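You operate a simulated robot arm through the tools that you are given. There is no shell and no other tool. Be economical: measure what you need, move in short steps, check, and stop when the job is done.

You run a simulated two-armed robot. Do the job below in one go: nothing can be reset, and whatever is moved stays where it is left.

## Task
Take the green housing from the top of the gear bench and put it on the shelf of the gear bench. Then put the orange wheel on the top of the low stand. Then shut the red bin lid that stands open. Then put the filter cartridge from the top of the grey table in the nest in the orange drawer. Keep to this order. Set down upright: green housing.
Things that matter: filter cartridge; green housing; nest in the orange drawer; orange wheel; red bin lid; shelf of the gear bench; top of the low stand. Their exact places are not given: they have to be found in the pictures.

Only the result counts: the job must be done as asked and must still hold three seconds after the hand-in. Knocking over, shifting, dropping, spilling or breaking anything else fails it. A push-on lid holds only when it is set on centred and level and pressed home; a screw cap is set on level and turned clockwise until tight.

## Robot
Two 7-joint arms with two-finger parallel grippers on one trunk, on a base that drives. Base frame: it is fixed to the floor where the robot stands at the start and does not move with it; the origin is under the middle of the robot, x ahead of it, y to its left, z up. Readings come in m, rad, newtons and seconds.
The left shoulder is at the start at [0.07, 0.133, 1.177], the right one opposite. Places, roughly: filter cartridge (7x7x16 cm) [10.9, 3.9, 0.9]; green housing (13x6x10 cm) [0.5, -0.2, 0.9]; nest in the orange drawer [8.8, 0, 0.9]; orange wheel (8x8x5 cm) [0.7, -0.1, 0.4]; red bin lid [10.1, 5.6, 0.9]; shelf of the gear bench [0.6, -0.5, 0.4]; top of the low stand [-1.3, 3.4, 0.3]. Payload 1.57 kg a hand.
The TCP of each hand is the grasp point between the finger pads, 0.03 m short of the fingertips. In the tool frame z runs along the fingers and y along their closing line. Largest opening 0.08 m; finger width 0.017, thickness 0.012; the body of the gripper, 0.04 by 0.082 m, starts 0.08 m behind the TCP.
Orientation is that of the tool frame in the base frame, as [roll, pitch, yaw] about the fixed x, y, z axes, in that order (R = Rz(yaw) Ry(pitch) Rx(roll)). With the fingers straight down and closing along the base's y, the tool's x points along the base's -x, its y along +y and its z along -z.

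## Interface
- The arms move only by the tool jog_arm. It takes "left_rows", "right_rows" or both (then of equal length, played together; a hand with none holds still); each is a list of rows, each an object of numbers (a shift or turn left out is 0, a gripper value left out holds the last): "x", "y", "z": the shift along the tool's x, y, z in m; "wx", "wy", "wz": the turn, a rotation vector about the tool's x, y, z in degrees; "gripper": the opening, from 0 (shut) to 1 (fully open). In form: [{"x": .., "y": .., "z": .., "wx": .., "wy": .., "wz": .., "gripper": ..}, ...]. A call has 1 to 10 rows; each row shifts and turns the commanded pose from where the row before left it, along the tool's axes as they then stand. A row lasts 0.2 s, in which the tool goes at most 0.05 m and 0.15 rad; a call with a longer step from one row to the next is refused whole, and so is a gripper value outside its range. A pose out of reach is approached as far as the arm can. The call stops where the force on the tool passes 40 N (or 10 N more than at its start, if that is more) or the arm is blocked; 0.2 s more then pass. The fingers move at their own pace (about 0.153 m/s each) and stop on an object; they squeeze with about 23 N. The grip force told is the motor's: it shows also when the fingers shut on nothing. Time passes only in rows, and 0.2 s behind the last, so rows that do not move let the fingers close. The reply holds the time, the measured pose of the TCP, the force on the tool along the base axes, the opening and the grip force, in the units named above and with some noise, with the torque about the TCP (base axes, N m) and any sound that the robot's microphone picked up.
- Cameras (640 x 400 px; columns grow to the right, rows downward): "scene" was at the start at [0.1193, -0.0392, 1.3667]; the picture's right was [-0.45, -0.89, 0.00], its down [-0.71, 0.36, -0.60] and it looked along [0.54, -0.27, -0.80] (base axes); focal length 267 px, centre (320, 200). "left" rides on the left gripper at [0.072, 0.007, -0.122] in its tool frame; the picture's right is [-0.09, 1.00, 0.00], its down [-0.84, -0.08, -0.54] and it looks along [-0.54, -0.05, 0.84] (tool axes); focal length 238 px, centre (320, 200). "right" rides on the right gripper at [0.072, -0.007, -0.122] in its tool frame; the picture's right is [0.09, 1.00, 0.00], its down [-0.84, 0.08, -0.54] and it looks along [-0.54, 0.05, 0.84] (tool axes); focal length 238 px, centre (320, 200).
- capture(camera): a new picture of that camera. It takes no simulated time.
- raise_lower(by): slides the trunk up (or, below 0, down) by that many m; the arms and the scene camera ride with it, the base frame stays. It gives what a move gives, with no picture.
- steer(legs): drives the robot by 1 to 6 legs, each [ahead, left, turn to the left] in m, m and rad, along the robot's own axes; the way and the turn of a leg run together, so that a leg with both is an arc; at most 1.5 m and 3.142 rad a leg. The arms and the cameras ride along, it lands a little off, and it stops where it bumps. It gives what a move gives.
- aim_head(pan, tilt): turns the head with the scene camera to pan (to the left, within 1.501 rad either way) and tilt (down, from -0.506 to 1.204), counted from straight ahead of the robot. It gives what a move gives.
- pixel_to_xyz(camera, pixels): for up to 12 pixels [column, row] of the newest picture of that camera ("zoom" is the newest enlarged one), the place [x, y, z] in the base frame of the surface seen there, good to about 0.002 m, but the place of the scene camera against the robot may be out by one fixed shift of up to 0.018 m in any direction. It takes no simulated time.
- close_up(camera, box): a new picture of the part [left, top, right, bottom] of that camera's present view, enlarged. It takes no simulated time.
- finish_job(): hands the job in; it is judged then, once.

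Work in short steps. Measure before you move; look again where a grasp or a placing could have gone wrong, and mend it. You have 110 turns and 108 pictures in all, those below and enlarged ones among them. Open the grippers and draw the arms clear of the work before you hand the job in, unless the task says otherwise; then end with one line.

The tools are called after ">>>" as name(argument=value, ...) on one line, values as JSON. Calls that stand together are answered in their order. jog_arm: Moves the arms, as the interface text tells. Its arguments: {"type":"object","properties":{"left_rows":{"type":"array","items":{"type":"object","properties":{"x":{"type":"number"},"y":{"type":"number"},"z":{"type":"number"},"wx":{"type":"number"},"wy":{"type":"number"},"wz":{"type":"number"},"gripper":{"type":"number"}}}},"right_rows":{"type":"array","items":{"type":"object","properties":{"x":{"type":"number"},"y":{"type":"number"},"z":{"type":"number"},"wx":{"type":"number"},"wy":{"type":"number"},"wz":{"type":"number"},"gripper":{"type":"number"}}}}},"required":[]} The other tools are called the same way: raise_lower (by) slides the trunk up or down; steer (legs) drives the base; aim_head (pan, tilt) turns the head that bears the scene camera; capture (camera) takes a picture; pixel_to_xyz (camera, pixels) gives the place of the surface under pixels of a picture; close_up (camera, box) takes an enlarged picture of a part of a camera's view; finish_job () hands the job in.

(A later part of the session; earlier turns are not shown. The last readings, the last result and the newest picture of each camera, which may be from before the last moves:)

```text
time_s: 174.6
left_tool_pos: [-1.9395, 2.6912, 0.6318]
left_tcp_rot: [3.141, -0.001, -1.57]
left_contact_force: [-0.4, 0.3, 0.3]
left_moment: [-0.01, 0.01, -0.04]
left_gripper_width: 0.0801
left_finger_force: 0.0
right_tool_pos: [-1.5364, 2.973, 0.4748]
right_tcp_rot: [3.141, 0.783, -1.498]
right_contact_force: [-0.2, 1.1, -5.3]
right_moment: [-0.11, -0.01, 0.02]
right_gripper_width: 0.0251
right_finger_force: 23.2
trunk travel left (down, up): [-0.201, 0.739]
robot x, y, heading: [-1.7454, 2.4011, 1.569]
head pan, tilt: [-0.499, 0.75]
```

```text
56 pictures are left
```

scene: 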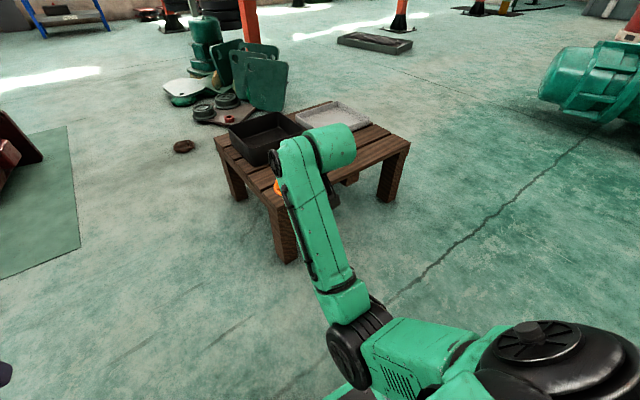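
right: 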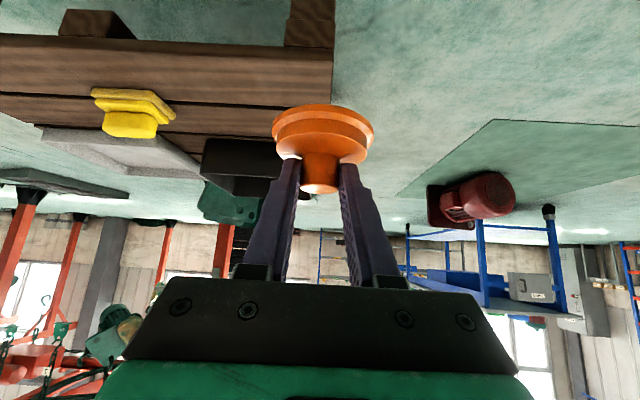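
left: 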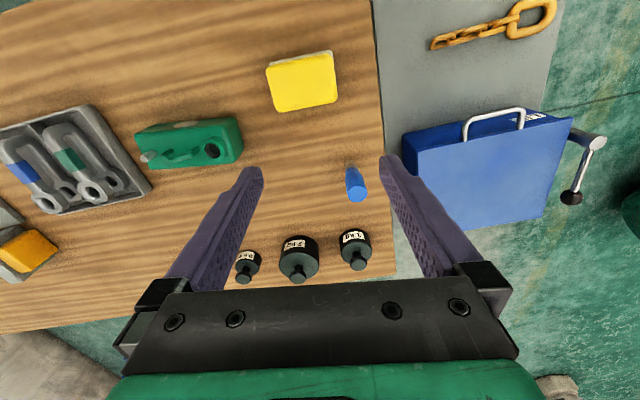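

In the hand view (inverted; left is +x) I measure the stand's front-left corner, the black box and the yellow piece.

>>> pixel_to_xyz(camera="right", pixels=[[330, 60], [332, 90], [250, 60], [180, 65], [250, 120], [230, 135], [265, 140], [160, 105], [130, 95], [180, 115], [200, 140], [240, 105]])

```text
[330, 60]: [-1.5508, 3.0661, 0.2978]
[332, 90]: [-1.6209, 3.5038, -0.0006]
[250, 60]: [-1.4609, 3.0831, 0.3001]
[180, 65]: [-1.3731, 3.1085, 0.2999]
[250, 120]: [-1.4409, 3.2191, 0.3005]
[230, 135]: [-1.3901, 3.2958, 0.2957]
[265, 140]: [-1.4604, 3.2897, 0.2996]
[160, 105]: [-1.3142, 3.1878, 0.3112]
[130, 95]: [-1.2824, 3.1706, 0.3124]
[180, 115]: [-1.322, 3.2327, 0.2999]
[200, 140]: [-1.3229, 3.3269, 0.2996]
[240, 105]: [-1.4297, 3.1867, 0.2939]
```

The stand top is z 0.300 and the free area is x −1.55…−1.33, y 3.05…3.28. I shift to put the wheel over (−1.44, 3.16).

>>> steer(legs=[[0.172, -0.0965, 0]])

>>> capture(camera="right")

```text
time_s: 176.2
left_tool_pos: [-1.8436, 2.8638, 0.6308]
left_tcp_rot: [3.141, 0.0, -1.567]
left_contact_force: [-0.2, -0.5, -0.7]
left_moment: [0.0, 0.01, -0.02]
left_gripper_width: 0.08
left_finger_force: 0.0
right_tool_pos: [-1.4404, 3.1468, 0.4746]
right_tcp_rot: [3.141, 0.783, -1.496]
right_contact_force: [-1.1, 0.0, -6.3]
right_moment: [-0.09, -0.03, 0.0]
right_gripper_width: 0.0249
right_finger_force: 22.9
trunk travel left (down, up): [-0.201, 0.739]
robot x, y, heading: [-1.6494, 2.5729, 1.575]
head pan, tilt: [-0.499, 0.75]
```

```text
55 pictures are left
```

right: 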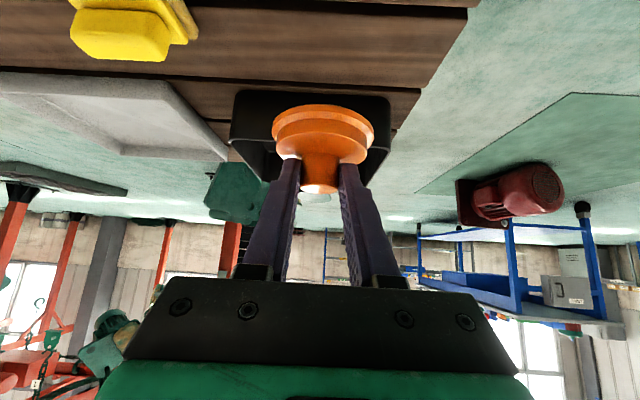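

Position is right. I lower 0.12 m, then probe.

>>> jog_arm(right_rows=[{"x": 0.0282, "z": 0.0284}, {"x": 0.0282, "z": 0.0284}, {"x": 0.0282, "z": 0.0284}, {"x": 0.0035, "z": 0.0035}, {}])

>>> capture(camera="right")

```text
time_s: 177.4
left_tool_pos: [-1.8415, 2.8635, 0.6308]
left_tcp_rot: [3.142, -0.001, -1.568]
left_contact_force: [0.1, 0.2, 1.0]
left_moment: [-0.01, -0.02, 0.03]
left_gripper_width: 0.0801
left_finger_force: 0.0
right_tool_pos: [-1.4402, 3.147, 0.3496]
right_tcp_rot: [3.141, 0.782, -1.496]
right_contact_force: [-0.1, -1.1, -6.1]
right_moment: [-0.06, 0.0, 0.01]
right_gripper_width: 0.025
right_finger_force: 22.9
trunk travel left (down, up): [-0.201, 0.739]
robot x, y, heading: [-1.6476, 2.5731, 1.578]
head pan, tilt: [-0.499, 0.75]
```

```text
54 pictures are left
```

right: 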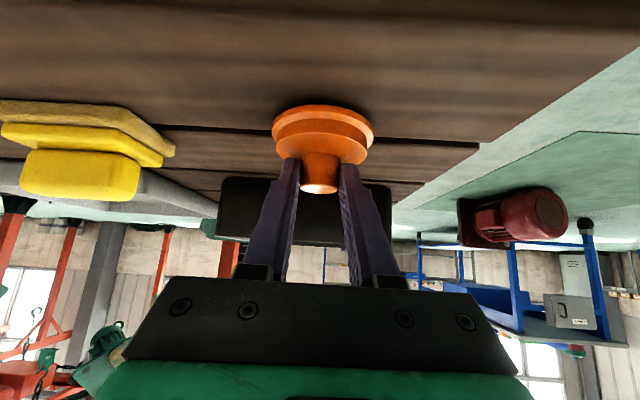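

>>> jog_arm(right_rows=[{"x": 0.0014, "z": 0.0014}, {"x": 0.0011, "z": 0.0011}, {}])

```text
time_s: 178.2
left_tool_pos: [-1.8427, 2.8641, 0.6302]
left_tcp_rot: [-3.141, -0.002, -1.568]
left_contact_force: [0.0, -0.4, 0.3]
left_moment: [0.0, -0.03, 0.01]
left_gripper_width: 0.0798
left_finger_force: 0.0
right_tool_pos: [-1.4397, 3.1476, 0.3486]
right_tcp_rot: [-3.141, 0.783, -1.495]
right_contact_force: [0.7, -0.7, -5.6]
right_moment: [-0.08, 0.02, 0.05]
right_gripper_width: 0.0251
right_finger_force: 23.0
trunk travel left (down, up): [-0.201, 0.739]
robot x, y, heading: [-1.6468, 2.5739, 1.577]
head pan, tilt: [-0.499, 0.75]
```

Still hanging (5.6 N, z 0.3486); a little more.

>>> jog_arm(right_rows=[{"x": 0.0014, "z": 0.0014}, {"x": 0.0014, "z": 0.0014}, {}])

```text
time_s: 179.0
left_tool_pos: [-1.842, 2.8631, 0.6314]
left_tcp_rot: [3.141, 0.0, -1.567]
left_contact_force: [-0.3, 0.2, -0.8]
left_moment: [0.03, 0.0, -0.02]
left_gripper_width: 0.08
left_finger_force: 0.1
right_tool_pos: [-1.4406, 3.148, 0.3468]
right_tcp_rot: [-3.14, 0.788, -1.496]
right_contact_force: [2.9, 1.4, 5.1]
right_moment: [-0.2, -0.04, 0.01]
right_gripper_width: 0.0253
right_finger_force: 23.6
trunk travel left (down, up): [-0.201, 0.739]
robot x, y, heading: [-1.6501, 2.5731, 1.57]
head pan, tilt: [-0.499, 0.75]
```

Contact (force went up to +5 N). I release and retract along the tool.

>>> jog_arm(right_rows=[{"gripper": 0.7}, {}, {}, {"z": -0.03}, {"z": -0.04}, {"z": -0.04}, {"x": -0.025, "z": -0.025}, {"x": -0.025, "z": -0.025}, {"x": -0.025, "z": -0.025, "gripper": 1}])

>>> capture(camera="right")

```text
time_s: 181.0
left_tool_pos: [-1.8429, 2.865, 0.6309]
left_tcp_rot: [-3.141, 0.0, -1.57]
left_contact_force: [0.5, 0.1, 0.6]
left_moment: [0.0, 0.03, 0.02]
left_gripper_width: 0.0801
left_finger_force: 0.1
right_tool_pos: [-1.4361, 3.0705, 0.5282]
right_tcp_rot: [3.14, 0.781, -1.494]
right_contact_force: [-0.4, 0.2, 0.1]
right_moment: [0.02, 0.02, -0.01]
right_gripper_width: 0.08
right_finger_force: 0.1
trunk travel left (down, up): [-0.201, 0.739]
robot x, y, heading: [-1.6519, 2.5718, 1.571]
head pan, tilt: [-0.499, 0.75]
```

```text
53 pictures are left
```

right: 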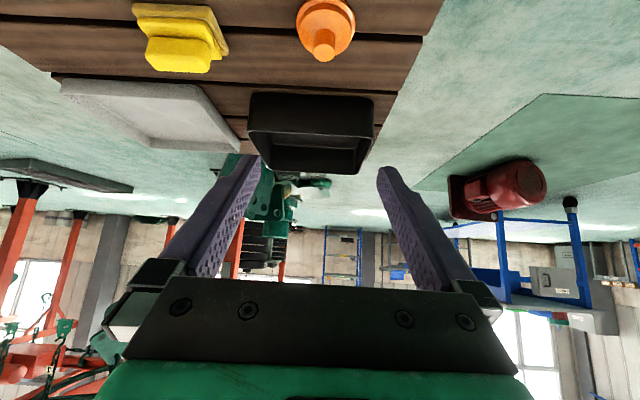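

The wheel sits flat on the low stand. Next, the red bin lid at about (10.1, 5.6): I withdraw the same way and head east, checking heading on the way.

>>> steer(legs=[[-0.1, 0.45, 0]])

>>> raise_lower(by=0.4)

>>> steer(legs=[[-1.4, 0, 0], [0, 0, -1.571], [1.4, 0, 0]])

```text
time_s: 183.8
left_tool_pos: [-2.2961, 2.7652, 0.6318]
left_tcp_rot: [-3.14, 0.001, -1.573]
left_contact_force: [-0.3, -0.5, -0.5]
left_moment: [-0.02, -0.01, 0.04]
left_gripper_width: 0.0799
left_finger_force: 0.0
right_tool_pos: [-1.8887, 2.9697, 0.5286]
right_tcp_rot: [-3.141, 0.783, -1.499]
right_contact_force: [-0.1, 0.0, 0.0]
right_moment: [0.04, 0.02, 0.02]
right_gripper_width: 0.0797
right_finger_force: 0.1
trunk travel left (down, up): [-0.201, 0.739]
robot x, y, heading: [-2.1034, 2.4764, 1.568]
head pan, tilt: [-0.499, 0.75]
```

```text
time_s: 187.6
left_tool_pos: [-2.2949, 2.7649, 1.0318]
left_tcp_rot: [3.141, 0.0, -1.572]
left_contact_force: [0.3, -0.5, 0.3]
left_moment: [0.02, 0.0, -0.02]
left_gripper_width: 0.0796
left_finger_force: 0.1
right_tool_pos: [-1.8892, 2.9691, 0.9291]
right_tcp_rot: [3.141, 0.782, -1.502]
right_contact_force: [-0.4, -0.4, -1.0]
right_moment: [0.02, 0.03, 0.01]
right_gripper_width: 0.08
right_finger_force: 0.1
trunk travel left (down, up): [-0.601, 0.339]
robot x, y, heading: [-2.1028, 2.4741, 1.569]
head pan, tilt: [-0.499, 0.75]
```

```text
time_s: 205.2
left_tool_pos: [-0.4089, 1.1738, 1.0311]
left_tcp_rot: [-3.141, -0.001, 3.084]
left_contact_force: [0.0, 0.2, -0.7]
left_moment: [0.02, 0.01, 0.0]
left_gripper_width: 0.08
left_finger_force: 0.0
right_tool_pos: [-0.2254, 0.7554, 0.9282]
right_tcp_rot: [-3.141, 0.784, -3.128]
right_contact_force: [0.2, 0.1, 0.0]
right_moment: [0.01, 0.01, 0.0]
right_gripper_width: 0.0798
right_finger_force: 0.0
trunk travel left (down, up): [-0.601, 0.339]
robot x, y, heading: [-0.711, 0.996, -0.06]
head pan, tilt: [-0.499, 0.75]
```

>>> steer(legs=[[0, 0.06, 0.06], [1.4, 0, 0], [0.9, 0, 0]])

>>> aim_head(pan=0.35, tilt=0.3)

>>> raise_lower(by=0.3)

>>> capture(camera="scene")

```text
time_s: 217.1
left_tool_pos: [1.8968, 1.2641, 1.0312]
left_tcp_rot: [-3.141, 0.001, -3.121]
left_contact_force: [-1.3, 1.0, 0.1]
left_moment: [0.0, -0.01, -0.03]
left_gripper_width: 0.0798
left_finger_force: 0.1
right_tool_pos: [2.1091, 0.8618, 0.9284]
right_tcp_rot: [-3.14, 0.784, -3.051]
right_contact_force: [0.1, -0.2, -0.3]
right_moment: [0.0, 0.0, 0.01]
right_gripper_width: 0.08
right_finger_force: 0.0
trunk travel left (down, up): [-0.601, 0.339]
robot x, y, heading: [1.6104, 1.0643, 0.013]
head pan, tilt: [-0.499, 0.75]
```

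```text
time_s: 218.3
left_tool_pos: [1.8965, 1.2639, 1.0317]
left_tcp_rot: [3.141, -0.003, -3.122]
left_contact_force: [-0.3, 0.1, 1.0]
left_moment: [-0.03, -0.01, -0.01]
left_gripper_width: 0.08
left_finger_force: 0.0
right_tool_pos: [2.1083, 0.8604, 0.9296]
right_tcp_rot: [3.14, 0.785, -3.05]
right_contact_force: [-0.3, 0.8, 0.1]
right_moment: [0.0, 0.03, 0.02]
right_gripper_width: 0.08
right_finger_force: 0.0
trunk travel left (down, up): [-0.601, 0.339]
robot x, y, heading: [1.6086, 1.064, 0.021]
head pan, tilt: [0.351, 0.3]
```

```text
time_s: 221.3
left_tool_pos: [1.8967, 1.2642, 1.3317]
left_tcp_rot: [-3.141, -0.001, -3.122]
left_contact_force: [0.6, 0.0, -0.8]
left_moment: [-0.01, 0.0, -0.03]
left_gripper_width: 0.0799
left_finger_force: 0.1
right_tool_pos: [2.1104, 0.8611, 1.229]
right_tcp_rot: [3.141, 0.785, -3.05]
right_contact_force: [0.3, 1.1, 0.0]
right_moment: [0.02, 0.01, -0.02]
right_gripper_width: 0.0801
right_finger_force: 0.1
trunk travel left (down, up): [-0.901, 0.039]
robot x, y, heading: [1.6109, 1.0657, 0.016]
head pan, tilt: [0.351, 0.3]
```

```text
52 pictures are left
```

scene: 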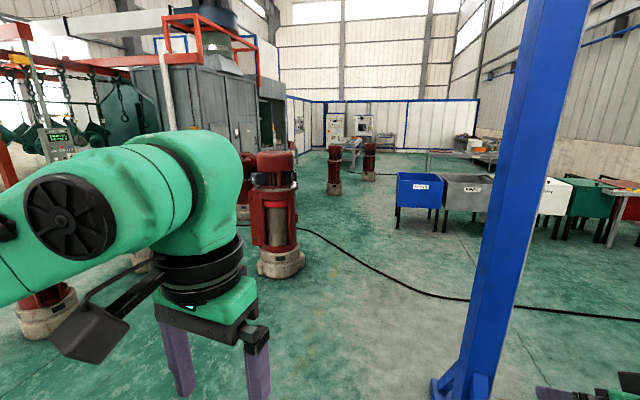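

An open corridor leads ahead between the red motor (275,265) and the blue bins (420,200). I measure waypoints.

>>> pixel_to_xyz(camera="scene", pixels=[[280, 272], [302, 255], [400, 225], [437, 228], [335, 192], [370, 178], [440, 390], [330, 140], [365, 140], [380, 200], [430, 180], [420, 205]])

>>> close_up(camera="scene", box=[280, 90, 520, 240])

```text
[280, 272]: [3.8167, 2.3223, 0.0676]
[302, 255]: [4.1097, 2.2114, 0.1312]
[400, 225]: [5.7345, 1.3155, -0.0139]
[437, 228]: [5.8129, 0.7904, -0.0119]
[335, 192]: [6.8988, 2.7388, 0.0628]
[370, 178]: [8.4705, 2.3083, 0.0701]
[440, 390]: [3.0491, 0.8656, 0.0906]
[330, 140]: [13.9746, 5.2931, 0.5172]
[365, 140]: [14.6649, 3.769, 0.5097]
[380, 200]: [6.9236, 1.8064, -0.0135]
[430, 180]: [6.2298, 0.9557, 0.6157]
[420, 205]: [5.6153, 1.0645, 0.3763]
```

```text
2.67 times, centred on (400, 165) of scene
```

zoom: 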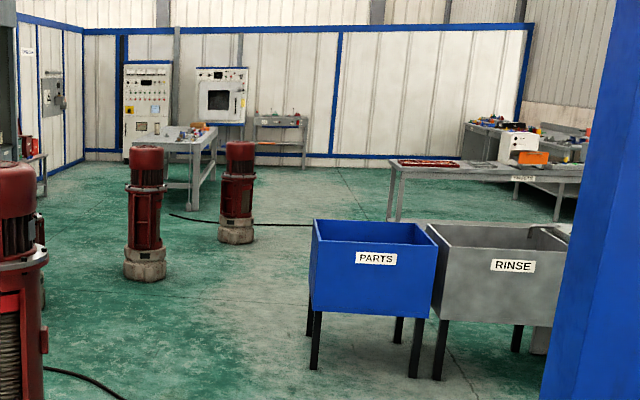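

I drive between the portal leg and red motor, along y≈1.65.

>>> steer(legs=[[0.5, 0.3, -0.016], [0.7, 0.3, 0], [1.4, 0, 0], [1.4, 0, 0]])

>>> aim_head(pan=0.3, tilt=0.3)

>>> capture(camera="scene")

```text
time_s: 241.3
left_tool_pos: [5.8596, 1.924, 1.3306]
left_tcp_rot: [-3.141, 0.001, 3.128]
left_contact_force: [-0.1, -0.3, -0.2]
left_moment: [0.0, 0.02, 0.05]
left_gripper_width: 0.0797
left_finger_force: 0.1
right_tool_pos: [6.059, 1.5138, 1.2281]
right_tcp_rot: [-3.142, 0.784, -3.082]
right_contact_force: [0.2, -0.1, -0.4]
right_moment: [-0.03, 0.0, -0.01]
right_gripper_width: 0.0797
right_finger_force: 0.1
trunk travel left (down, up): [-0.901, 0.039]
robot x, y, heading: [5.5718, 1.7367, -0.016]
head pan, tilt: [0.351, 0.3]
```

```text
time_s: 242.0
left_tool_pos: [5.8602, 1.9237, 1.3315]
left_tcp_rot: [-3.141, 0.0, 3.126]
left_contact_force: [0.4, -0.7, 0.8]
left_moment: [0.01, -0.01, -0.02]
left_gripper_width: 0.0799
left_finger_force: 0.0
right_tool_pos: [6.0598, 1.5138, 1.2298]
right_tcp_rot: [-3.141, 0.782, -3.081]
right_contact_force: [0.1, -0.2, 0.0]
right_moment: [0.0, 0.04, 0.02]
right_gripper_width: 0.0802
right_finger_force: 0.1
trunk travel left (down, up): [-0.901, 0.039]
robot x, y, heading: [5.5663, 1.7323, -0.015]
head pan, tilt: [0.3, 0.3]
```

```text
50 pictures are left
```

scene: 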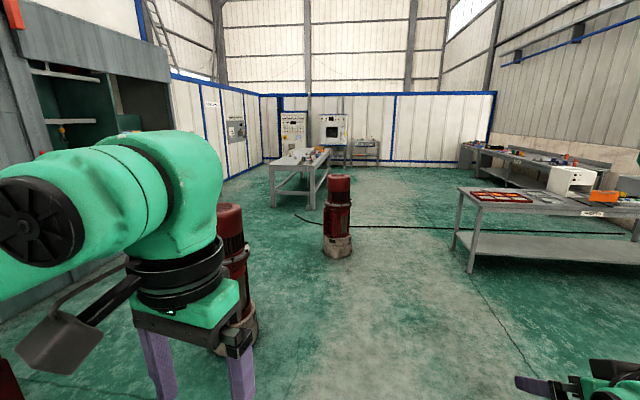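

>>> pixel_to_xyz(camera="scene", pixels=[[337, 250], [350, 245], [472, 268], [458, 188], [605, 197], [275, 170], [310, 160], [325, 190], [240, 345], [300, 195], [255, 190], [320, 150]])

>>> close_up(camera="scene", box=[220, 90, 420, 220])

```text
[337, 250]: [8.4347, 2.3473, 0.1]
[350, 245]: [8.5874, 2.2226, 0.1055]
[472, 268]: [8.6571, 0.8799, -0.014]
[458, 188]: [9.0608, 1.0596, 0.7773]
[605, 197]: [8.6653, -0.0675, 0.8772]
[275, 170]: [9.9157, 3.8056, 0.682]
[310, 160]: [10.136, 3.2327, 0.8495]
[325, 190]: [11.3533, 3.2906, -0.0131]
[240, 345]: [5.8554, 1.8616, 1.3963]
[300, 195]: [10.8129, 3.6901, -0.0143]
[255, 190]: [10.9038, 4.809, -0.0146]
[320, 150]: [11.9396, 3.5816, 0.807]
```

```text
3.08 times, centred on (320, 155) of scene
```

zoom: 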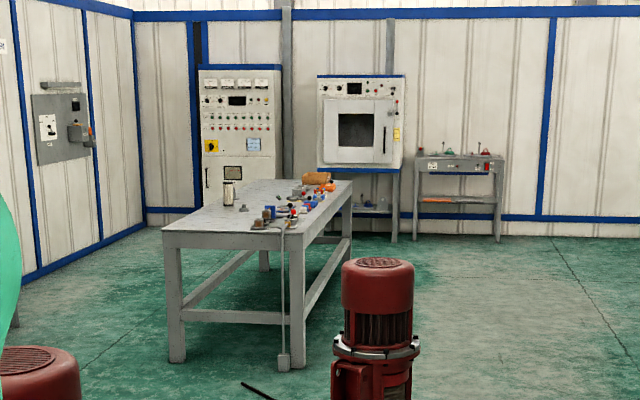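

The cartridge stands on the grey table (zoom (229,195)). The red bin is further left; I advance to x≈7.65 and look left.

>>> steer(legs=[[1.4, 0, 0.015], [0.68, 0, 0], [0, 0, 0.8]])

>>> aim_head(pan=0.1, tilt=0.25)

>>> capture(camera="scene")

```text
time_s: 254.2
left_tool_pos: [7.655, 2.1193, 1.3315]
left_tcp_rot: [3.141, 0.001, -2.306]
left_contact_force: [0.3, 0.8, 0.1]
left_moment: [0.0, -0.02, 0.02]
left_gripper_width: 0.0802
left_finger_force: 0.1
right_tool_pos: [8.0938, 1.9997, 1.2276]
right_tcp_rot: [-3.142, 0.782, -2.234]
right_contact_force: [-0.1, 0.2, -0.8]
right_moment: [-0.02, 0.03, -0.01]
right_gripper_width: 0.0802
right_finger_force: 0.0
trunk travel left (down, up): [-0.901, 0.039]
robot x, y, heading: [7.6022, 1.7771, 0.833]
head pan, tilt: [0.3, 0.3]
```

```text
time_s: 254.9
left_tool_pos: [7.6541, 2.1203, 1.3321]
left_tcp_rot: [-3.141, 0.001, -2.306]
left_contact_force: [-0.2, -0.1, -0.5]
left_moment: [0.01, 0.01, 0.01]
left_gripper_width: 0.08
left_finger_force: 0.0
right_tool_pos: [8.0935, 1.9991, 1.2289]
right_tcp_rot: [-3.141, 0.784, -2.233]
right_contact_force: [-0.3, -0.8, 0.8]
right_moment: [0.01, 0.01, 0.0]
right_gripper_width: 0.0798
right_finger_force: 0.1
trunk travel left (down, up): [-0.901, 0.039]
robot x, y, heading: [7.6033, 1.7722, 0.836]
head pan, tilt: [0.099, 0.25]
```

```text
48 pictures are left
```

scene: 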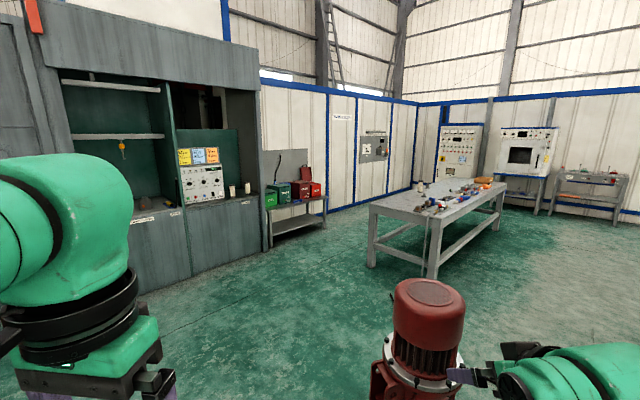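

The bins are on a small table at (295,195). I zoom and measure.

>>> close_up(camera="scene", box=[250, 140, 370, 260])

>>> pixel_to_xyz(camera="scene", pixels=[[303, 175], [310, 190], [297, 195], [283, 200], [272, 248], [315, 225], [370, 240], [430, 275], [420, 185], [200, 250], [345, 210], [300, 207]])

```text
3.33 times, centred on (310, 200) of scene
```

zoom: 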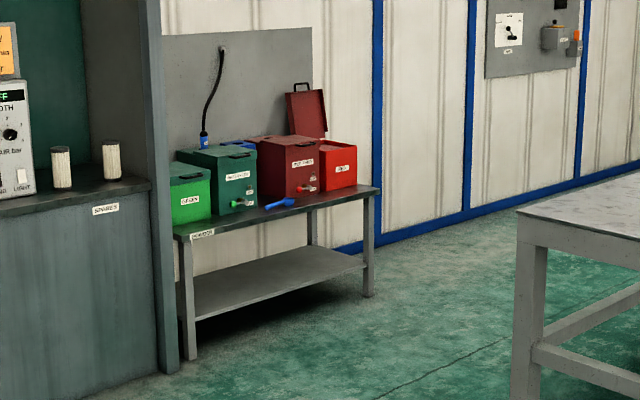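

```text
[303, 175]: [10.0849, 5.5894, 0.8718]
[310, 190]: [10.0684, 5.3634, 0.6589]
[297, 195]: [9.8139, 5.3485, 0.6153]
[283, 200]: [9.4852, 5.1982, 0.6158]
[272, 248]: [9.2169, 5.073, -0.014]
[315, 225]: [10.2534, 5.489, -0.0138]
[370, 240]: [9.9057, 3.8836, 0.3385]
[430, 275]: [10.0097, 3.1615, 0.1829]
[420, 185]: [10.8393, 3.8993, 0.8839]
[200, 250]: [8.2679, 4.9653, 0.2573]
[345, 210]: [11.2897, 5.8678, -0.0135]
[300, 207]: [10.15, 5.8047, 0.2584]
```

The bright red bin with its lid open stands at the right end of the bin table, hinge at the back. I drive between the motors towards it.

>>> steer(legs=[[0, 0, 0.735], [1.4, 0, 0], [0.23, 0, 0], [0, 0, -1.035], [1.4, 0, 0], [0.4, 0, 0]])

>>> aim_head(pan=0.3, tilt=0.45)

>>> capture(camera="scene")

```text
time_s: 276.1
left_tool_pos: [9.3171, 4.5755, 1.3319]
left_tcp_rot: [-3.141, 0.002, -2.614]
left_contact_force: [-1.0, 0.1, 0.5]
left_moment: [0.03, -0.03, 0.0]
left_gripper_width: 0.0799
left_finger_force: 0.1
right_tool_pos: [9.6981, 4.3269, 1.2294]
right_tcp_rot: [3.141, 0.785, -2.543]
right_contact_force: [0.0, -0.5, -0.2]
right_moment: [0.01, 0.0, 0.0]
right_gripper_width: 0.0801
right_finger_force: 0.0
trunk travel left (down, up): [-0.901, 0.039]
robot x, y, heading: [9.1652, 4.263, 0.526]
head pan, tilt: [0.099, 0.25]
```

```text
time_s: 276.8
left_tool_pos: [9.3193, 4.5768, 1.3305]
left_tcp_rot: [-3.14, 0.001, -2.614]
left_contact_force: [-0.2, 0.1, -0.1]
left_moment: [0.0, -0.01, -0.03]
left_gripper_width: 0.0802
left_finger_force: 0.0
right_tool_pos: [9.7011, 4.3285, 1.2288]
right_tcp_rot: [3.141, 0.784, -2.542]
right_contact_force: [0.0, 0.3, 0.0]
right_moment: [0.02, -0.02, -0.02]
right_gripper_width: 0.0801
right_finger_force: 0.0
trunk travel left (down, up): [-0.901, 0.039]
robot x, y, heading: [9.164, 4.2617, 0.527]
head pan, tilt: [0.3, 0.45]
```

```text
46 pictures are left
```

scene: 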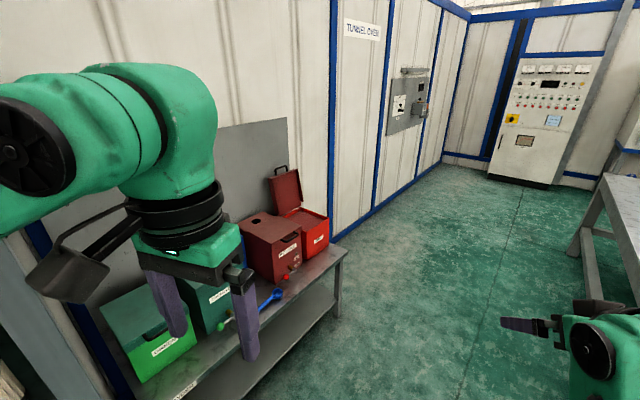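

I turn to face the bin table squarely and strafe right toward the red bin.

>>> steer(legs=[[0, 0, 1.43], [0, -1.0, 0]])

>>> aim_head(pan=-0.15, tilt=0.6)

>>> capture(camera="scene")

```text
time_s: 285.5
left_tool_pos: [9.8063, 4.8291, 1.3313]
left_tcp_rot: [3.141, -0.001, -1.207]
left_contact_force: [-0.6, 0.0, -0.1]
left_moment: [-0.02, 0.01, 0.02]
left_gripper_width: 0.08
left_finger_force: 0.1
right_tool_pos: [10.1143, 5.1662, 1.2294]
right_tcp_rot: [-3.141, 0.784, -1.134]
right_contact_force: [-0.1, -0.5, 0.0]
right_moment: [0.03, 0.05, -0.03]
right_gripper_width: 0.0801
right_finger_force: 0.0
trunk travel left (down, up): [-0.901, 0.039]
robot x, y, heading: [10.0897, 4.6278, 1.934]
head pan, tilt: [0.3, 0.45]
```

```text
time_s: 286.4
left_tool_pos: [9.8083, 4.8285, 1.3302]
left_tcp_rot: [-3.142, -0.001, -1.208]
left_contact_force: [-0.2, -0.2, -0.1]
left_moment: [-0.01, 0.03, -0.01]
left_gripper_width: 0.0801
left_finger_force: 0.0
right_tool_pos: [10.1151, 5.1661, 1.2283]
right_tcp_rot: [3.142, 0.785, -1.136]
right_contact_force: [0.1, -0.2, 0.8]
right_moment: [0.01, 0.02, -0.02]
right_gripper_width: 0.0798
right_finger_force: 0.2
trunk travel left (down, up): [-0.901, 0.039]
robot x, y, heading: [10.0931, 4.6313, 1.934]
head pan, tilt: [-0.15, 0.6]
```

```text
45 pictures are left
```

scene: 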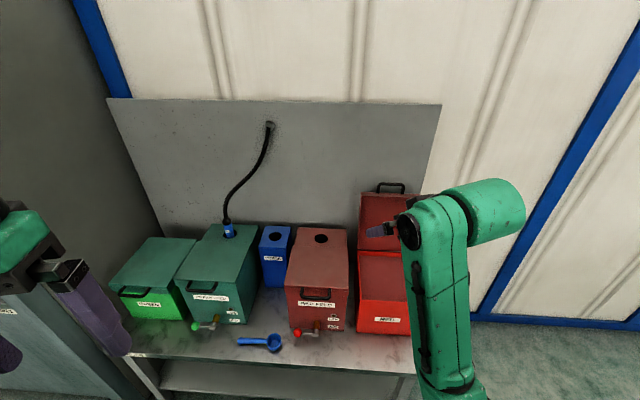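

The red lid stands open against the back panel at (383,222), with handle at (391,187). I measure it and the bin.

>>> pixel_to_xyz(camera="scene", pixels=[[364, 200], [400, 200], [391, 184], [362, 246], [395, 248], [362, 255], [385, 275], [362, 302], [385, 305], [345, 205], [385, 328], [430, 180]])

>>> close_up(camera="scene", box=[340, 160, 440, 350])

```text
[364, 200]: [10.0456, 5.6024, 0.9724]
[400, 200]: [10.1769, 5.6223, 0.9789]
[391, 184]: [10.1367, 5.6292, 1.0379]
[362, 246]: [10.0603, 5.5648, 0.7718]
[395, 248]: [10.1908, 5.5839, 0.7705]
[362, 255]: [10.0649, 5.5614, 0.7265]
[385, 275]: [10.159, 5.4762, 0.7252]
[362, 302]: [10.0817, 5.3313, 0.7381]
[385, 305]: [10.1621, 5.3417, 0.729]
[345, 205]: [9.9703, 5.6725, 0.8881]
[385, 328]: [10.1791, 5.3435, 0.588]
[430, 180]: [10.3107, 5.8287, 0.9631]
```

```text
2.11 times, centred on (390, 255) of scene
```

zoom: 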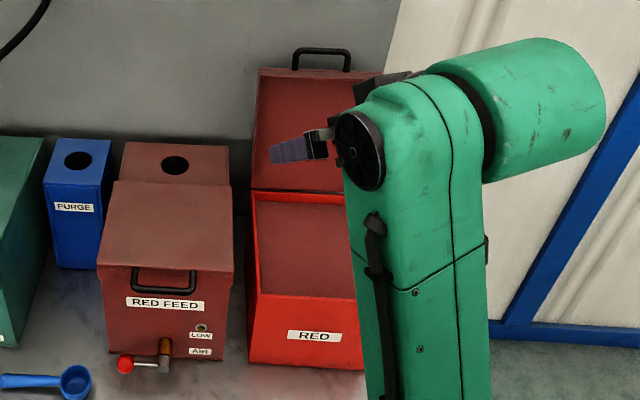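

Lid hinge is at z≈0.775, handle top ≈1.05 near (10.137, 5.63), with ~0.1 m to the back panel. I plan to hook closed fingers behind the handle and pull. First I align heading and set the right tool to 20° tilt with fingers closed.

>>> steer(legs=[[0, 0, -0.21]])

>>> jog_arm(right_rows=[{"wy": 8.3, "gripper": 0}, {"wy": 8.3}, {"wy": 8.3}, {}])

>>> capture(camera="right")

>>> capture(camera="scene")

```text
time_s: 287.6
left_tool_pos: [9.8537, 4.8829, 1.331]
left_tcp_rot: [-3.141, -0.001, -1.415]
left_contact_force: [-0.5, -0.6, 1.0]
left_moment: [-0.01, -0.04, 0.02]
left_gripper_width: 0.0803
left_finger_force: 0.1
right_tool_pos: [10.2231, 5.1517, 1.2292]
right_tcp_rot: [-3.14, 0.784, -1.341]
right_contact_force: [0.2, -0.3, 0.7]
right_moment: [-0.02, -0.03, 0.02]
right_gripper_width: 0.08
right_finger_force: 0.1
trunk travel left (down, up): [-0.901, 0.039]
robot x, y, heading: [10.0896, 4.6283, 1.727]
head pan, tilt: [-0.15, 0.6]
```

```text
time_s: 288.6
left_tool_pos: [9.855, 4.8829, 1.331]
left_tcp_rot: [3.141, 0.0, -1.414]
left_contact_force: [0.9, -0.6, 1.3]
left_moment: [-0.01, 0.02, 0.0]
left_gripper_width: 0.0799
left_finger_force: 0.0
right_tool_pos: [10.2251, 5.1483, 1.2295]
right_tcp_rot: [-3.141, 0.347, -1.341]
right_contact_force: [0.8, -0.2, -0.2]
right_moment: [-0.03, 0.02, 0.03]
right_gripper_width: 0.0
right_finger_force: 21.3
trunk travel left (down, up): [-0.901, 0.039]
robot x, y, heading: [10.0907, 4.629, 1.73]
head pan, tilt: [-0.15, 0.6]
```

```text
43 pictures are left
```

right: 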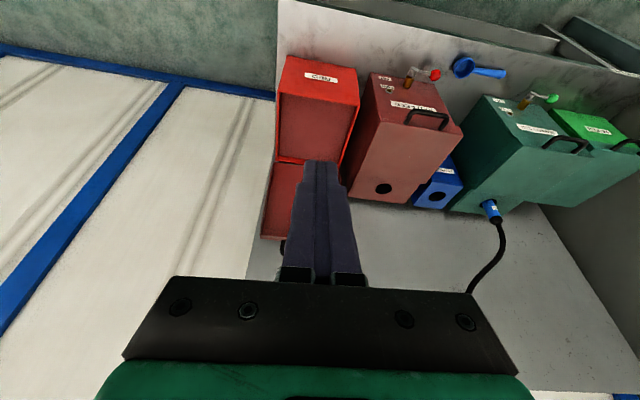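

```text
42 pictures are left
```

scene: 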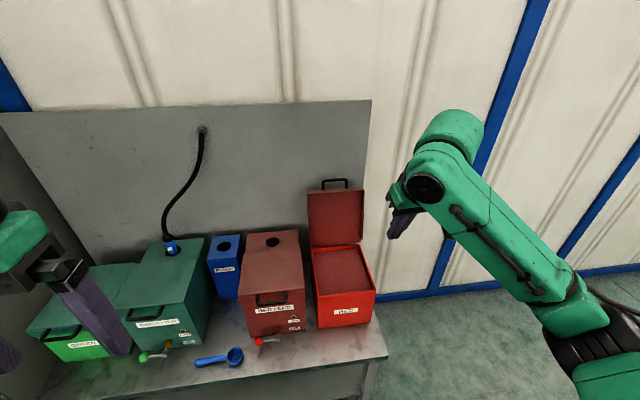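

>>> pixel_to_xyz(camera="right", pixels=[[275, 175], [270, 232], [284, 247], [282, 160], [335, 160], [290, 68], [355, 78], [268, 215], [260, 255], [300, 90]])

>>> close_up(camera="scene", box=[280, 150, 460, 340])

>>> pixel_to_xyz(camera="scene", pixels=[[323, 184], [348, 184], [335, 180], [310, 200], [362, 195], [312, 240], [360, 240], [365, 150], [320, 170], [355, 110], [395, 225], [375, 290]])

```text
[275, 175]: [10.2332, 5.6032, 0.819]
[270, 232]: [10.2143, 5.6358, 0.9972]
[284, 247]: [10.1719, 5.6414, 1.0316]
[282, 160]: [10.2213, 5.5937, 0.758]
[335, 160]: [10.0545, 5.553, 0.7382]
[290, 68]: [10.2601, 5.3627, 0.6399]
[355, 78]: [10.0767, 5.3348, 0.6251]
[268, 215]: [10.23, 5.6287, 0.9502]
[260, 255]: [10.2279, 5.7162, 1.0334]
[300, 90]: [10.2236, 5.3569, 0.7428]
```

```text
2.11 times, centred on (370, 245) of scene
```

zoom: 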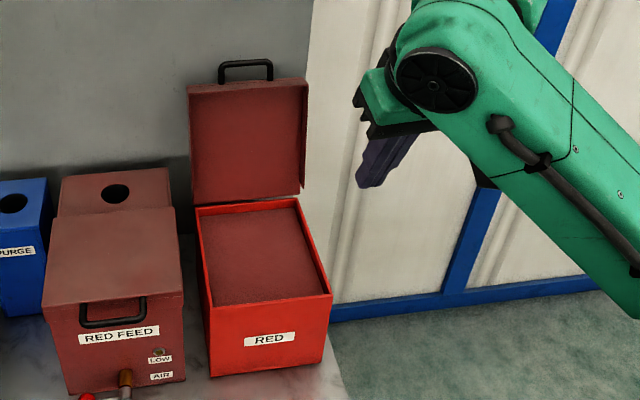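

```text
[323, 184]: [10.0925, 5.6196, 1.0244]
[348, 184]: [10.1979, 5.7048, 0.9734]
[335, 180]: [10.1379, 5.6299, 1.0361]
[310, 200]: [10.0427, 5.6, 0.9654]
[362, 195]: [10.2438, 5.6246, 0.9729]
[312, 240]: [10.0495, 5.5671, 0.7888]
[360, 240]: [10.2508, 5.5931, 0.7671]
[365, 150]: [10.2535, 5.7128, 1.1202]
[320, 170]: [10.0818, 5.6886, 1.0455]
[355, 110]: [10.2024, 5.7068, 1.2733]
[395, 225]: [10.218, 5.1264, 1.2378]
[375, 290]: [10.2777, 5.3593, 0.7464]
```

Handle centre is about (10.12, 5.64, top 1.05); panel at y≈5.70. I reduce tilt to 10°, and drive 0.33 m closer with the hand still high.

>>> jog_arm(right_rows=[{"wy": 5}, {"wy": 5}, {}])

>>> steer(legs=[[0.33, 0, 0]])

>>> capture(camera="right")

```text
time_s: 289.4
left_tool_pos: [9.8548, 4.8834, 1.3315]
left_tcp_rot: [-3.141, -0.002, -1.415]
left_contact_force: [0.6, -0.2, 0.2]
left_moment: [-0.01, -0.01, 0.01]
left_gripper_width: 0.0799
left_finger_force: 0.1
right_tool_pos: [10.224, 5.1493, 1.2289]
right_tcp_rot: [3.141, 0.172, -1.343]
right_contact_force: [0.3, 0.0, -0.1]
right_moment: [-0.02, -0.03, -0.03]
right_gripper_width: 0.0
right_finger_force: 21.3
trunk travel left (down, up): [-0.901, 0.039]
robot x, y, heading: [10.0913, 4.6251, 1.728]
head pan, tilt: [-0.15, 0.6]
```

```text
time_s: 291.5
left_tool_pos: [9.8083, 5.1953, 1.3328]
left_tcp_rot: [-3.141, 0.002, -1.419]
left_contact_force: [0.0, -0.5, -0.1]
left_moment: [0.04, 0.0, -0.03]
left_gripper_width: 0.08
left_finger_force: 0.1
right_tool_pos: [10.1777, 5.4607, 1.2297]
right_tcp_rot: [-3.141, 0.178, -1.348]
right_contact_force: [0.0, -0.2, 0.8]
right_moment: [0.02, 0.0, 0.01]
right_gripper_width: 0.0004
right_finger_force: 20.9
trunk travel left (down, up): [-0.901, 0.039]
robot x, y, heading: [10.0436, 4.9386, 1.722]
head pan, tilt: [-0.15, 0.6]
```

```text
40 pictures are left
```

right: 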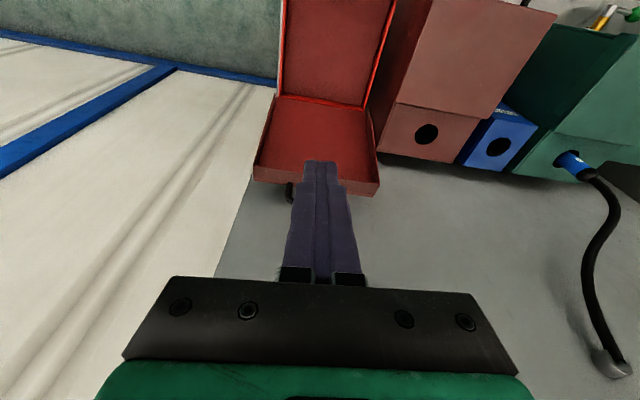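

>>> pixel_to_xyz(camera="right", pixels=[[255, 175], [378, 188], [289, 188], [289, 197], [290, 203], [258, 180], [275, 184], [370, 194], [240, 190], [400, 220], [265, 210], [270, 105]])

>>> close_up(camera="right", box=[230, 130, 400, 240])

```text
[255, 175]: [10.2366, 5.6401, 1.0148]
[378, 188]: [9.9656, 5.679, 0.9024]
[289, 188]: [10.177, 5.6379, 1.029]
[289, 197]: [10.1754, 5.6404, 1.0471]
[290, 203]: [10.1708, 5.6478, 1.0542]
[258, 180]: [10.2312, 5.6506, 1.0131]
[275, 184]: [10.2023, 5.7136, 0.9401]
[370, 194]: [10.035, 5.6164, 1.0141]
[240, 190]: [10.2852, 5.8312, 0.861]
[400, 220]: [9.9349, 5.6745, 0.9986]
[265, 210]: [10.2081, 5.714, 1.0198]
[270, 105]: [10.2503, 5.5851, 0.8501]
```

```text
3.64 times, centred on (315, 185) of right
```

zoom: 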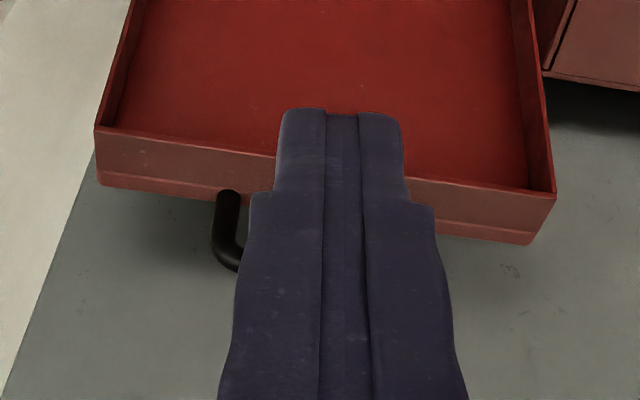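

The lid's handle bar is at x 10.10–10.177, y≈5.643, top z 1.058. I extend the hand over and behind it while still high.

>>> jog_arm(right_rows=[{"x": -0.0414, "y": -0.0009, "z": 0.0074}, {"x": -0.0414, "y": -0.0009, "z": 0.0074}, {"x": -0.0414, "y": -0.0009, "z": 0.0074}, {"x": -0.0414, "y": -0.0009, "z": 0.0074}, {"x": -0.0414, "y": -0.0009, "z": 0.0074}, {}])

>>> capture(camera="right")

>>> capture(camera="scene")

```text
time_s: 292.9
left_tool_pos: [9.8079, 5.1986, 1.3328]
left_tcp_rot: [3.141, -0.001, -1.419]
left_contact_force: [0.4, 0.0, -0.5]
left_moment: [0.0, 0.02, 0.04]
left_gripper_width: 0.0801
left_finger_force: 0.0
right_tool_pos: [10.1461, 5.6079, 1.229]
right_tcp_rot: [3.141, 0.175, -1.346]
right_contact_force: [-0.8, 0.2, -0.2]
right_moment: [0.0, -0.03, 0.0]
right_gripper_width: 0.0
right_finger_force: 21.2
right hand out of reach, approached as far as the arm can: row 4, 5
trunk travel left (down, up): [-0.901, 0.039]
robot x, y, heading: [10.0411, 4.9401, 1.719]
head pan, tilt: [-0.15, 0.6]
```

```text
38 pictures are left
```

right: 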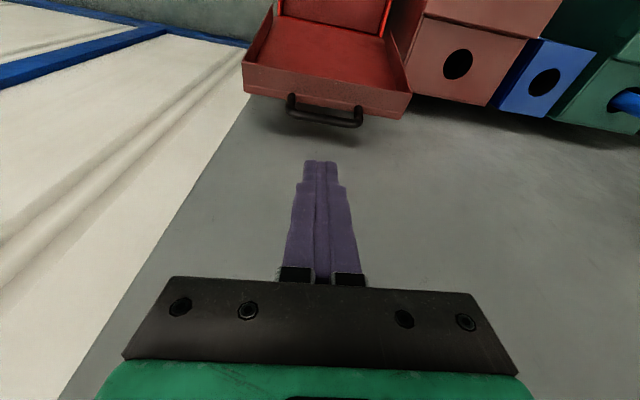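

```text
37 pictures are left
```

scene: 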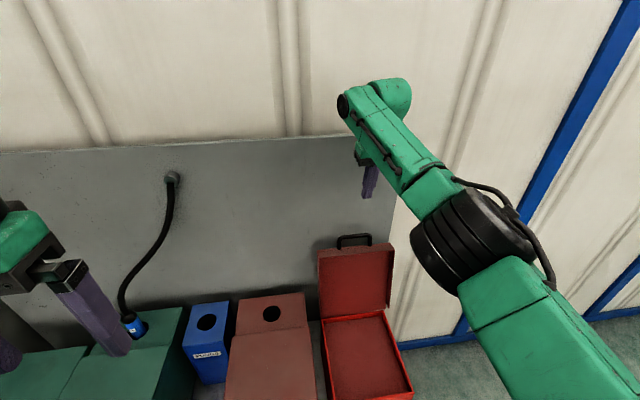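

The arm is at reach limit; I'll drive 0.06 m closer. First measure the handle, clearly visible now.

>>> pixel_to_xyz(camera="right", pixels=[[290, 108], [310, 117], [335, 122], [355, 123], [360, 110], [290, 98], [250, 92], [400, 115], [330, 140], [330, 200]])

>>> steer(legs=[[0.06, 0, 0]])

```text
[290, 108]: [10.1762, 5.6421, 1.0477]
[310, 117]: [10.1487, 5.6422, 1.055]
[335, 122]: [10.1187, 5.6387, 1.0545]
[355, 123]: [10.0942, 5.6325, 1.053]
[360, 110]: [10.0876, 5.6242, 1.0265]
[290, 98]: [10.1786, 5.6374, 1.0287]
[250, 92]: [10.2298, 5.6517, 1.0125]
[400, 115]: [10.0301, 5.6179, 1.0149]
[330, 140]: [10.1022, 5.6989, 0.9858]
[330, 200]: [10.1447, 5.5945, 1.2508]
```

```text
time_s: 294.0
left_tool_pos: [9.7989, 5.2628, 1.3294]
left_tcp_rot: [3.14, -0.005, -1.421]
left_contact_force: [-0.5, -0.3, -0.1]
left_moment: [-0.03, -0.01, 0.0]
left_gripper_width: 0.0801
left_finger_force: 0.2
right_tool_pos: [10.1395, 5.6669, 1.2274]
right_tcp_rot: [-3.14, 0.154, -1.35]
right_contact_force: [-0.3, 0.5, -0.4]
right_moment: [-0.02, 0.01, 0.0]
right_gripper_width: 0.0
right_finger_force: 21.5
trunk travel left (down, up): [-0.901, 0.039]
robot x, y, heading: [10.032, 5.0042, 1.719]
head pan, tilt: [-0.15, 0.6]
stopped in leg 1: the force on the tool passed its limit (the readings are from after the stop); the commanded pose is now the measured one
```

The drive stopped on a light touch; TCP is at y 5.667, exactly where wanted. I check the views for what touched.

>>> capture(camera="scene")

>>> capture(camera="right")

```text
36 pictures are left
```

scene: 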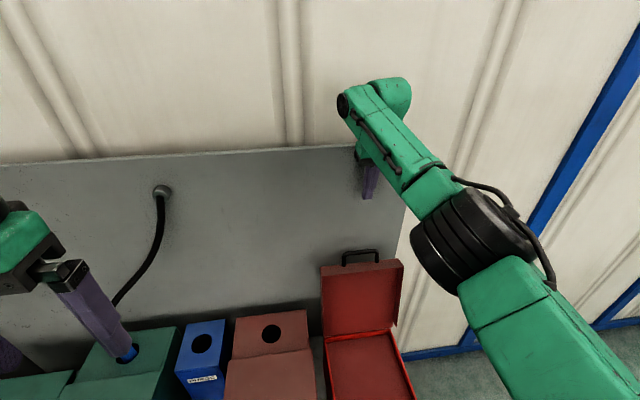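

```text
35 pictures are left
```

right: 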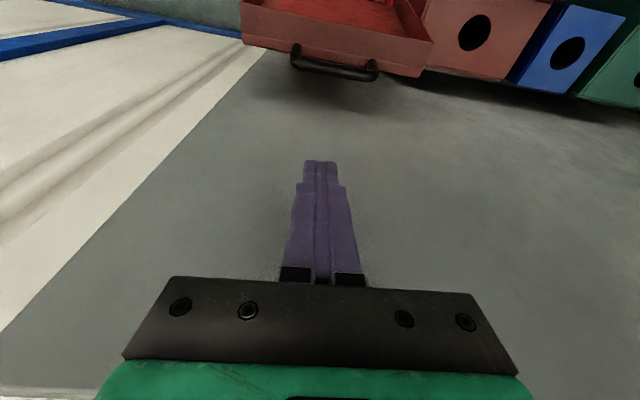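

The wrist touches the back panel, so hooking vertically is not possible. Instead I will pinch the handle's right leg (x≈10.178) from the front at 45° and pull. I back off, tilt to 45°, and open.

>>> steer(legs=[[-0.16, 0, 0]])

>>> jog_arm(right_rows=[{"wy": -7.2, "gripper": 0.5}, {"wy": -7.2}, {"wy": -7.2}, {"wy": -7.2}, {"wy": -7.2}, {}])

>>> capture(camera="right")

```text
time_s: 295.4
left_tool_pos: [9.8209, 5.1079, 1.3303]
left_tcp_rot: [-3.141, -0.007, -1.419]
left_contact_force: [0.2, 0.6, 0.4]
left_moment: [0.0, -0.02, 0.04]
left_gripper_width: 0.0799
left_finger_force: 0.0
right_tool_pos: [10.1608, 5.5122, 1.2268]
right_tcp_rot: [-3.139, 0.152, -1.349]
right_contact_force: [-0.6, 0.3, -0.4]
right_moment: [-0.05, 0.01, -0.01]
right_gripper_width: 0.0002
right_finger_force: 21.3
trunk travel left (down, up): [-0.901, 0.039]
robot x, y, heading: [10.0569, 4.8471, 1.718]
head pan, tilt: [-0.15, 0.6]
```

```text
time_s: 296.8
left_tool_pos: [9.8217, 5.1043, 1.3298]
left_tcp_rot: [3.141, -0.003, -1.42]
left_contact_force: [-0.8, 0.3, 0.0]
left_moment: [0.01, 0.0, 0.03]
left_gripper_width: 0.0799
left_finger_force: 0.1
right_tool_pos: [10.1625, 5.5071, 1.2286]
right_tcp_rot: [-3.14, 0.786, -1.348]
right_contact_force: [-0.3, 0.1, -0.6]
right_moment: [0.02, 0.01, 0.01]
right_gripper_width: 0.0401
right_finger_force: 0.1
trunk travel left (down, up): [-0.901, 0.039]
robot x, y, heading: [10.0526, 4.8475, 1.72]
head pan, tilt: [-0.15, 0.6]
```

```text
34 pictures are left
```

right: 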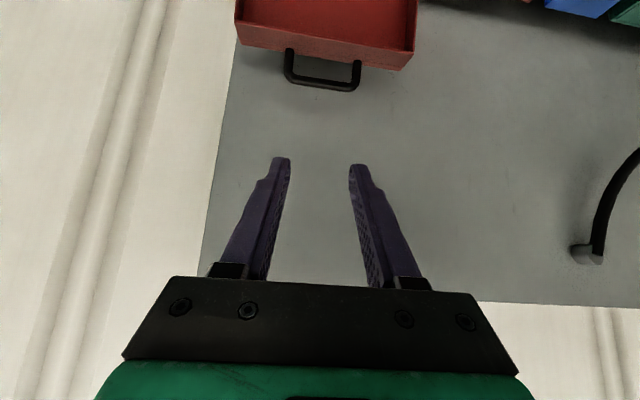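

>>> pixel_to_xyz(camera="right", pixels=[[289, 55], [289, 68], [290, 78], [356, 68], [356, 80], [325, 85], [325, 78], [240, 40], [410, 60]])

```text
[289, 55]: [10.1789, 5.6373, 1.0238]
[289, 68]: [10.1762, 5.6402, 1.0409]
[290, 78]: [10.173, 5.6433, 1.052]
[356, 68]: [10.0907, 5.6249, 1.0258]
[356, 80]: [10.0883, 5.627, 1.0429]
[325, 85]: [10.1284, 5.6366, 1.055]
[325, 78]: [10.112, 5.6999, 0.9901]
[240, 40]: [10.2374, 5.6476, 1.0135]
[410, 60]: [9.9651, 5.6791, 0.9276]
```

The right leg is at (10.176, 5.641, 1.02–1.05). I go to 0.06 m before it.

>>> jog_arm(right_rows=[{"x": 0.0111, "y": -0.01075, "z": 0.038}, {"x": 0.0111, "y": -0.01075, "z": 0.038}, {"x": 0.0111, "y": -0.01075, "z": 0.038}, {"x": 0.0111, "y": -0.01075, "z": 0.038}, {}])

>>> capture(camera="right")

```text
time_s: 298.0
left_tool_pos: [9.8221, 5.1039, 1.3311]
left_tcp_rot: [-3.141, -0.003, -1.421]
left_contact_force: [0.5, 0.2, -1.0]
left_moment: [-0.02, -0.03, 0.01]
left_gripper_width: 0.08
left_finger_force: 0.0
right_tool_pos: [10.1867, 5.5906, 1.0891]
right_tcp_rot: [-3.139, 0.786, -1.349]
right_contact_force: [-0.2, 0.0, 0.1]
right_moment: [0.03, 0.01, -0.01]
right_gripper_width: 0.04
right_finger_force: 0.0
trunk travel left (down, up): [-0.901, 0.039]
robot x, y, heading: [10.0546, 4.8461, 1.721]
head pan, tilt: [-0.15, 0.6]
```

```text
33 pictures are left
```

right: 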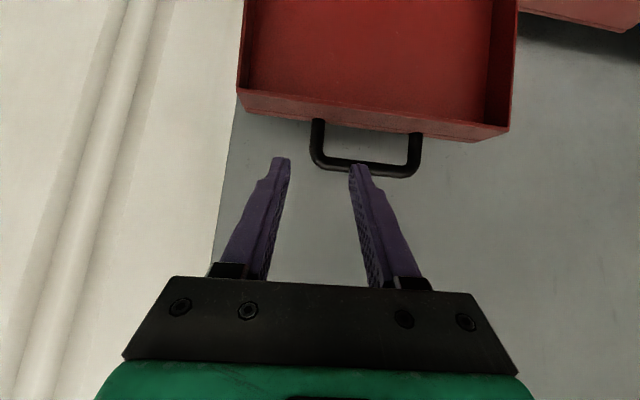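

>>> jog_arm(right_rows=[{"x": 0.0047, "y": -0.0009, "z": 0.02}, {"z": 0.02}, {"z": 0.0195}, {}])

>>> close_up(camera="right", box=[220, 60, 440, 240])

```text
time_s: 299.0
left_tool_pos: [9.8227, 5.1032, 1.3311]
left_tcp_rot: [3.14, -0.003, -1.42]
left_contact_force: [0.0, -0.2, -0.2]
left_moment: [-0.02, 0.02, -0.02]
left_gripper_width: 0.08
left_finger_force: 0.0
right_tool_pos: [10.1845, 5.6163, 1.0578]
right_tcp_rot: [-3.139, 0.785, -1.349]
right_contact_force: [0.9, -0.1, 0.4]
right_moment: [-0.03, 0.0, 0.01]
right_gripper_width: 0.04
right_finger_force: 0.0
right hand out of reach, approached as far as the arm can: row 3
trunk travel left (down, up): [-0.901, 0.039]
robot x, y, heading: [10.0621, 4.8462, 1.719]
head pan, tilt: [-0.15, 0.6]
```

```text
2.22 times, centred on (330, 150) of right
```

zoom: 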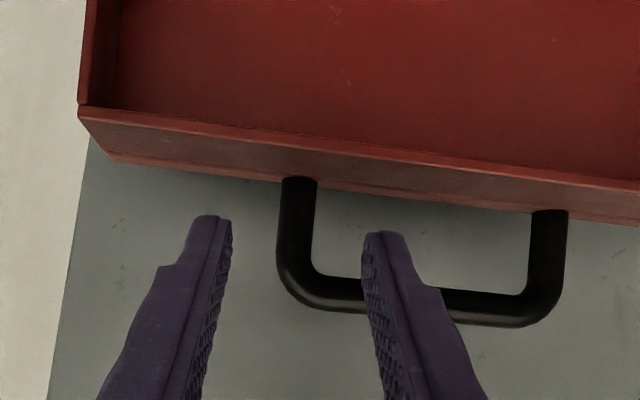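

The arm is at its reach limit ~15 mm short; the base moves ahead 0.02 m and the trunk down a little.

>>> steer(legs=[[0.02, 0, 0]])

>>> close_up(camera="right", box=[220, 60, 440, 240])

```text
time_s: 299.8
left_tool_pos: [9.8198, 5.1253, 1.3314]
left_tcp_rot: [3.141, -0.004, -1.421]
left_contact_force: [-0.2, -0.1, -0.2]
left_moment: [0.0, 0.01, 0.0]
left_gripper_width: 0.08
left_finger_force: 0.1
right_tool_pos: [10.1821, 5.6333, 1.0542]
right_tcp_rot: [3.142, 0.778, -1.351]
right_contact_force: [0.5, -6.7, -9.0]
right_moment: [-0.33, -0.19, 0.23]
right_gripper_width: 0.041
right_finger_force: 0.6
trunk travel left (down, up): [-0.901, 0.039]
robot x, y, heading: [10.0523, 4.8612, 1.717]
head pan, tilt: [-0.15, 0.6]
```

```text
2.22 times, centred on (330, 150) of right
```

zoom: 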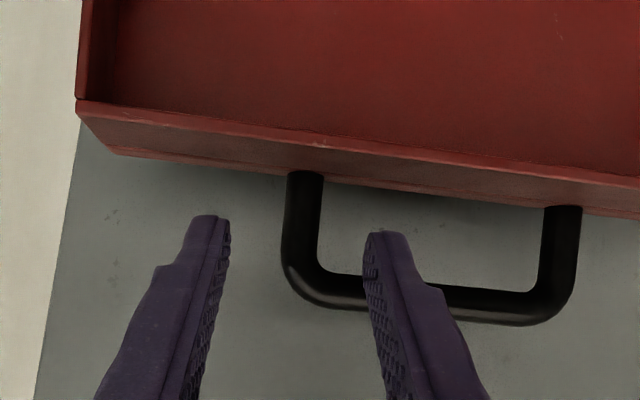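

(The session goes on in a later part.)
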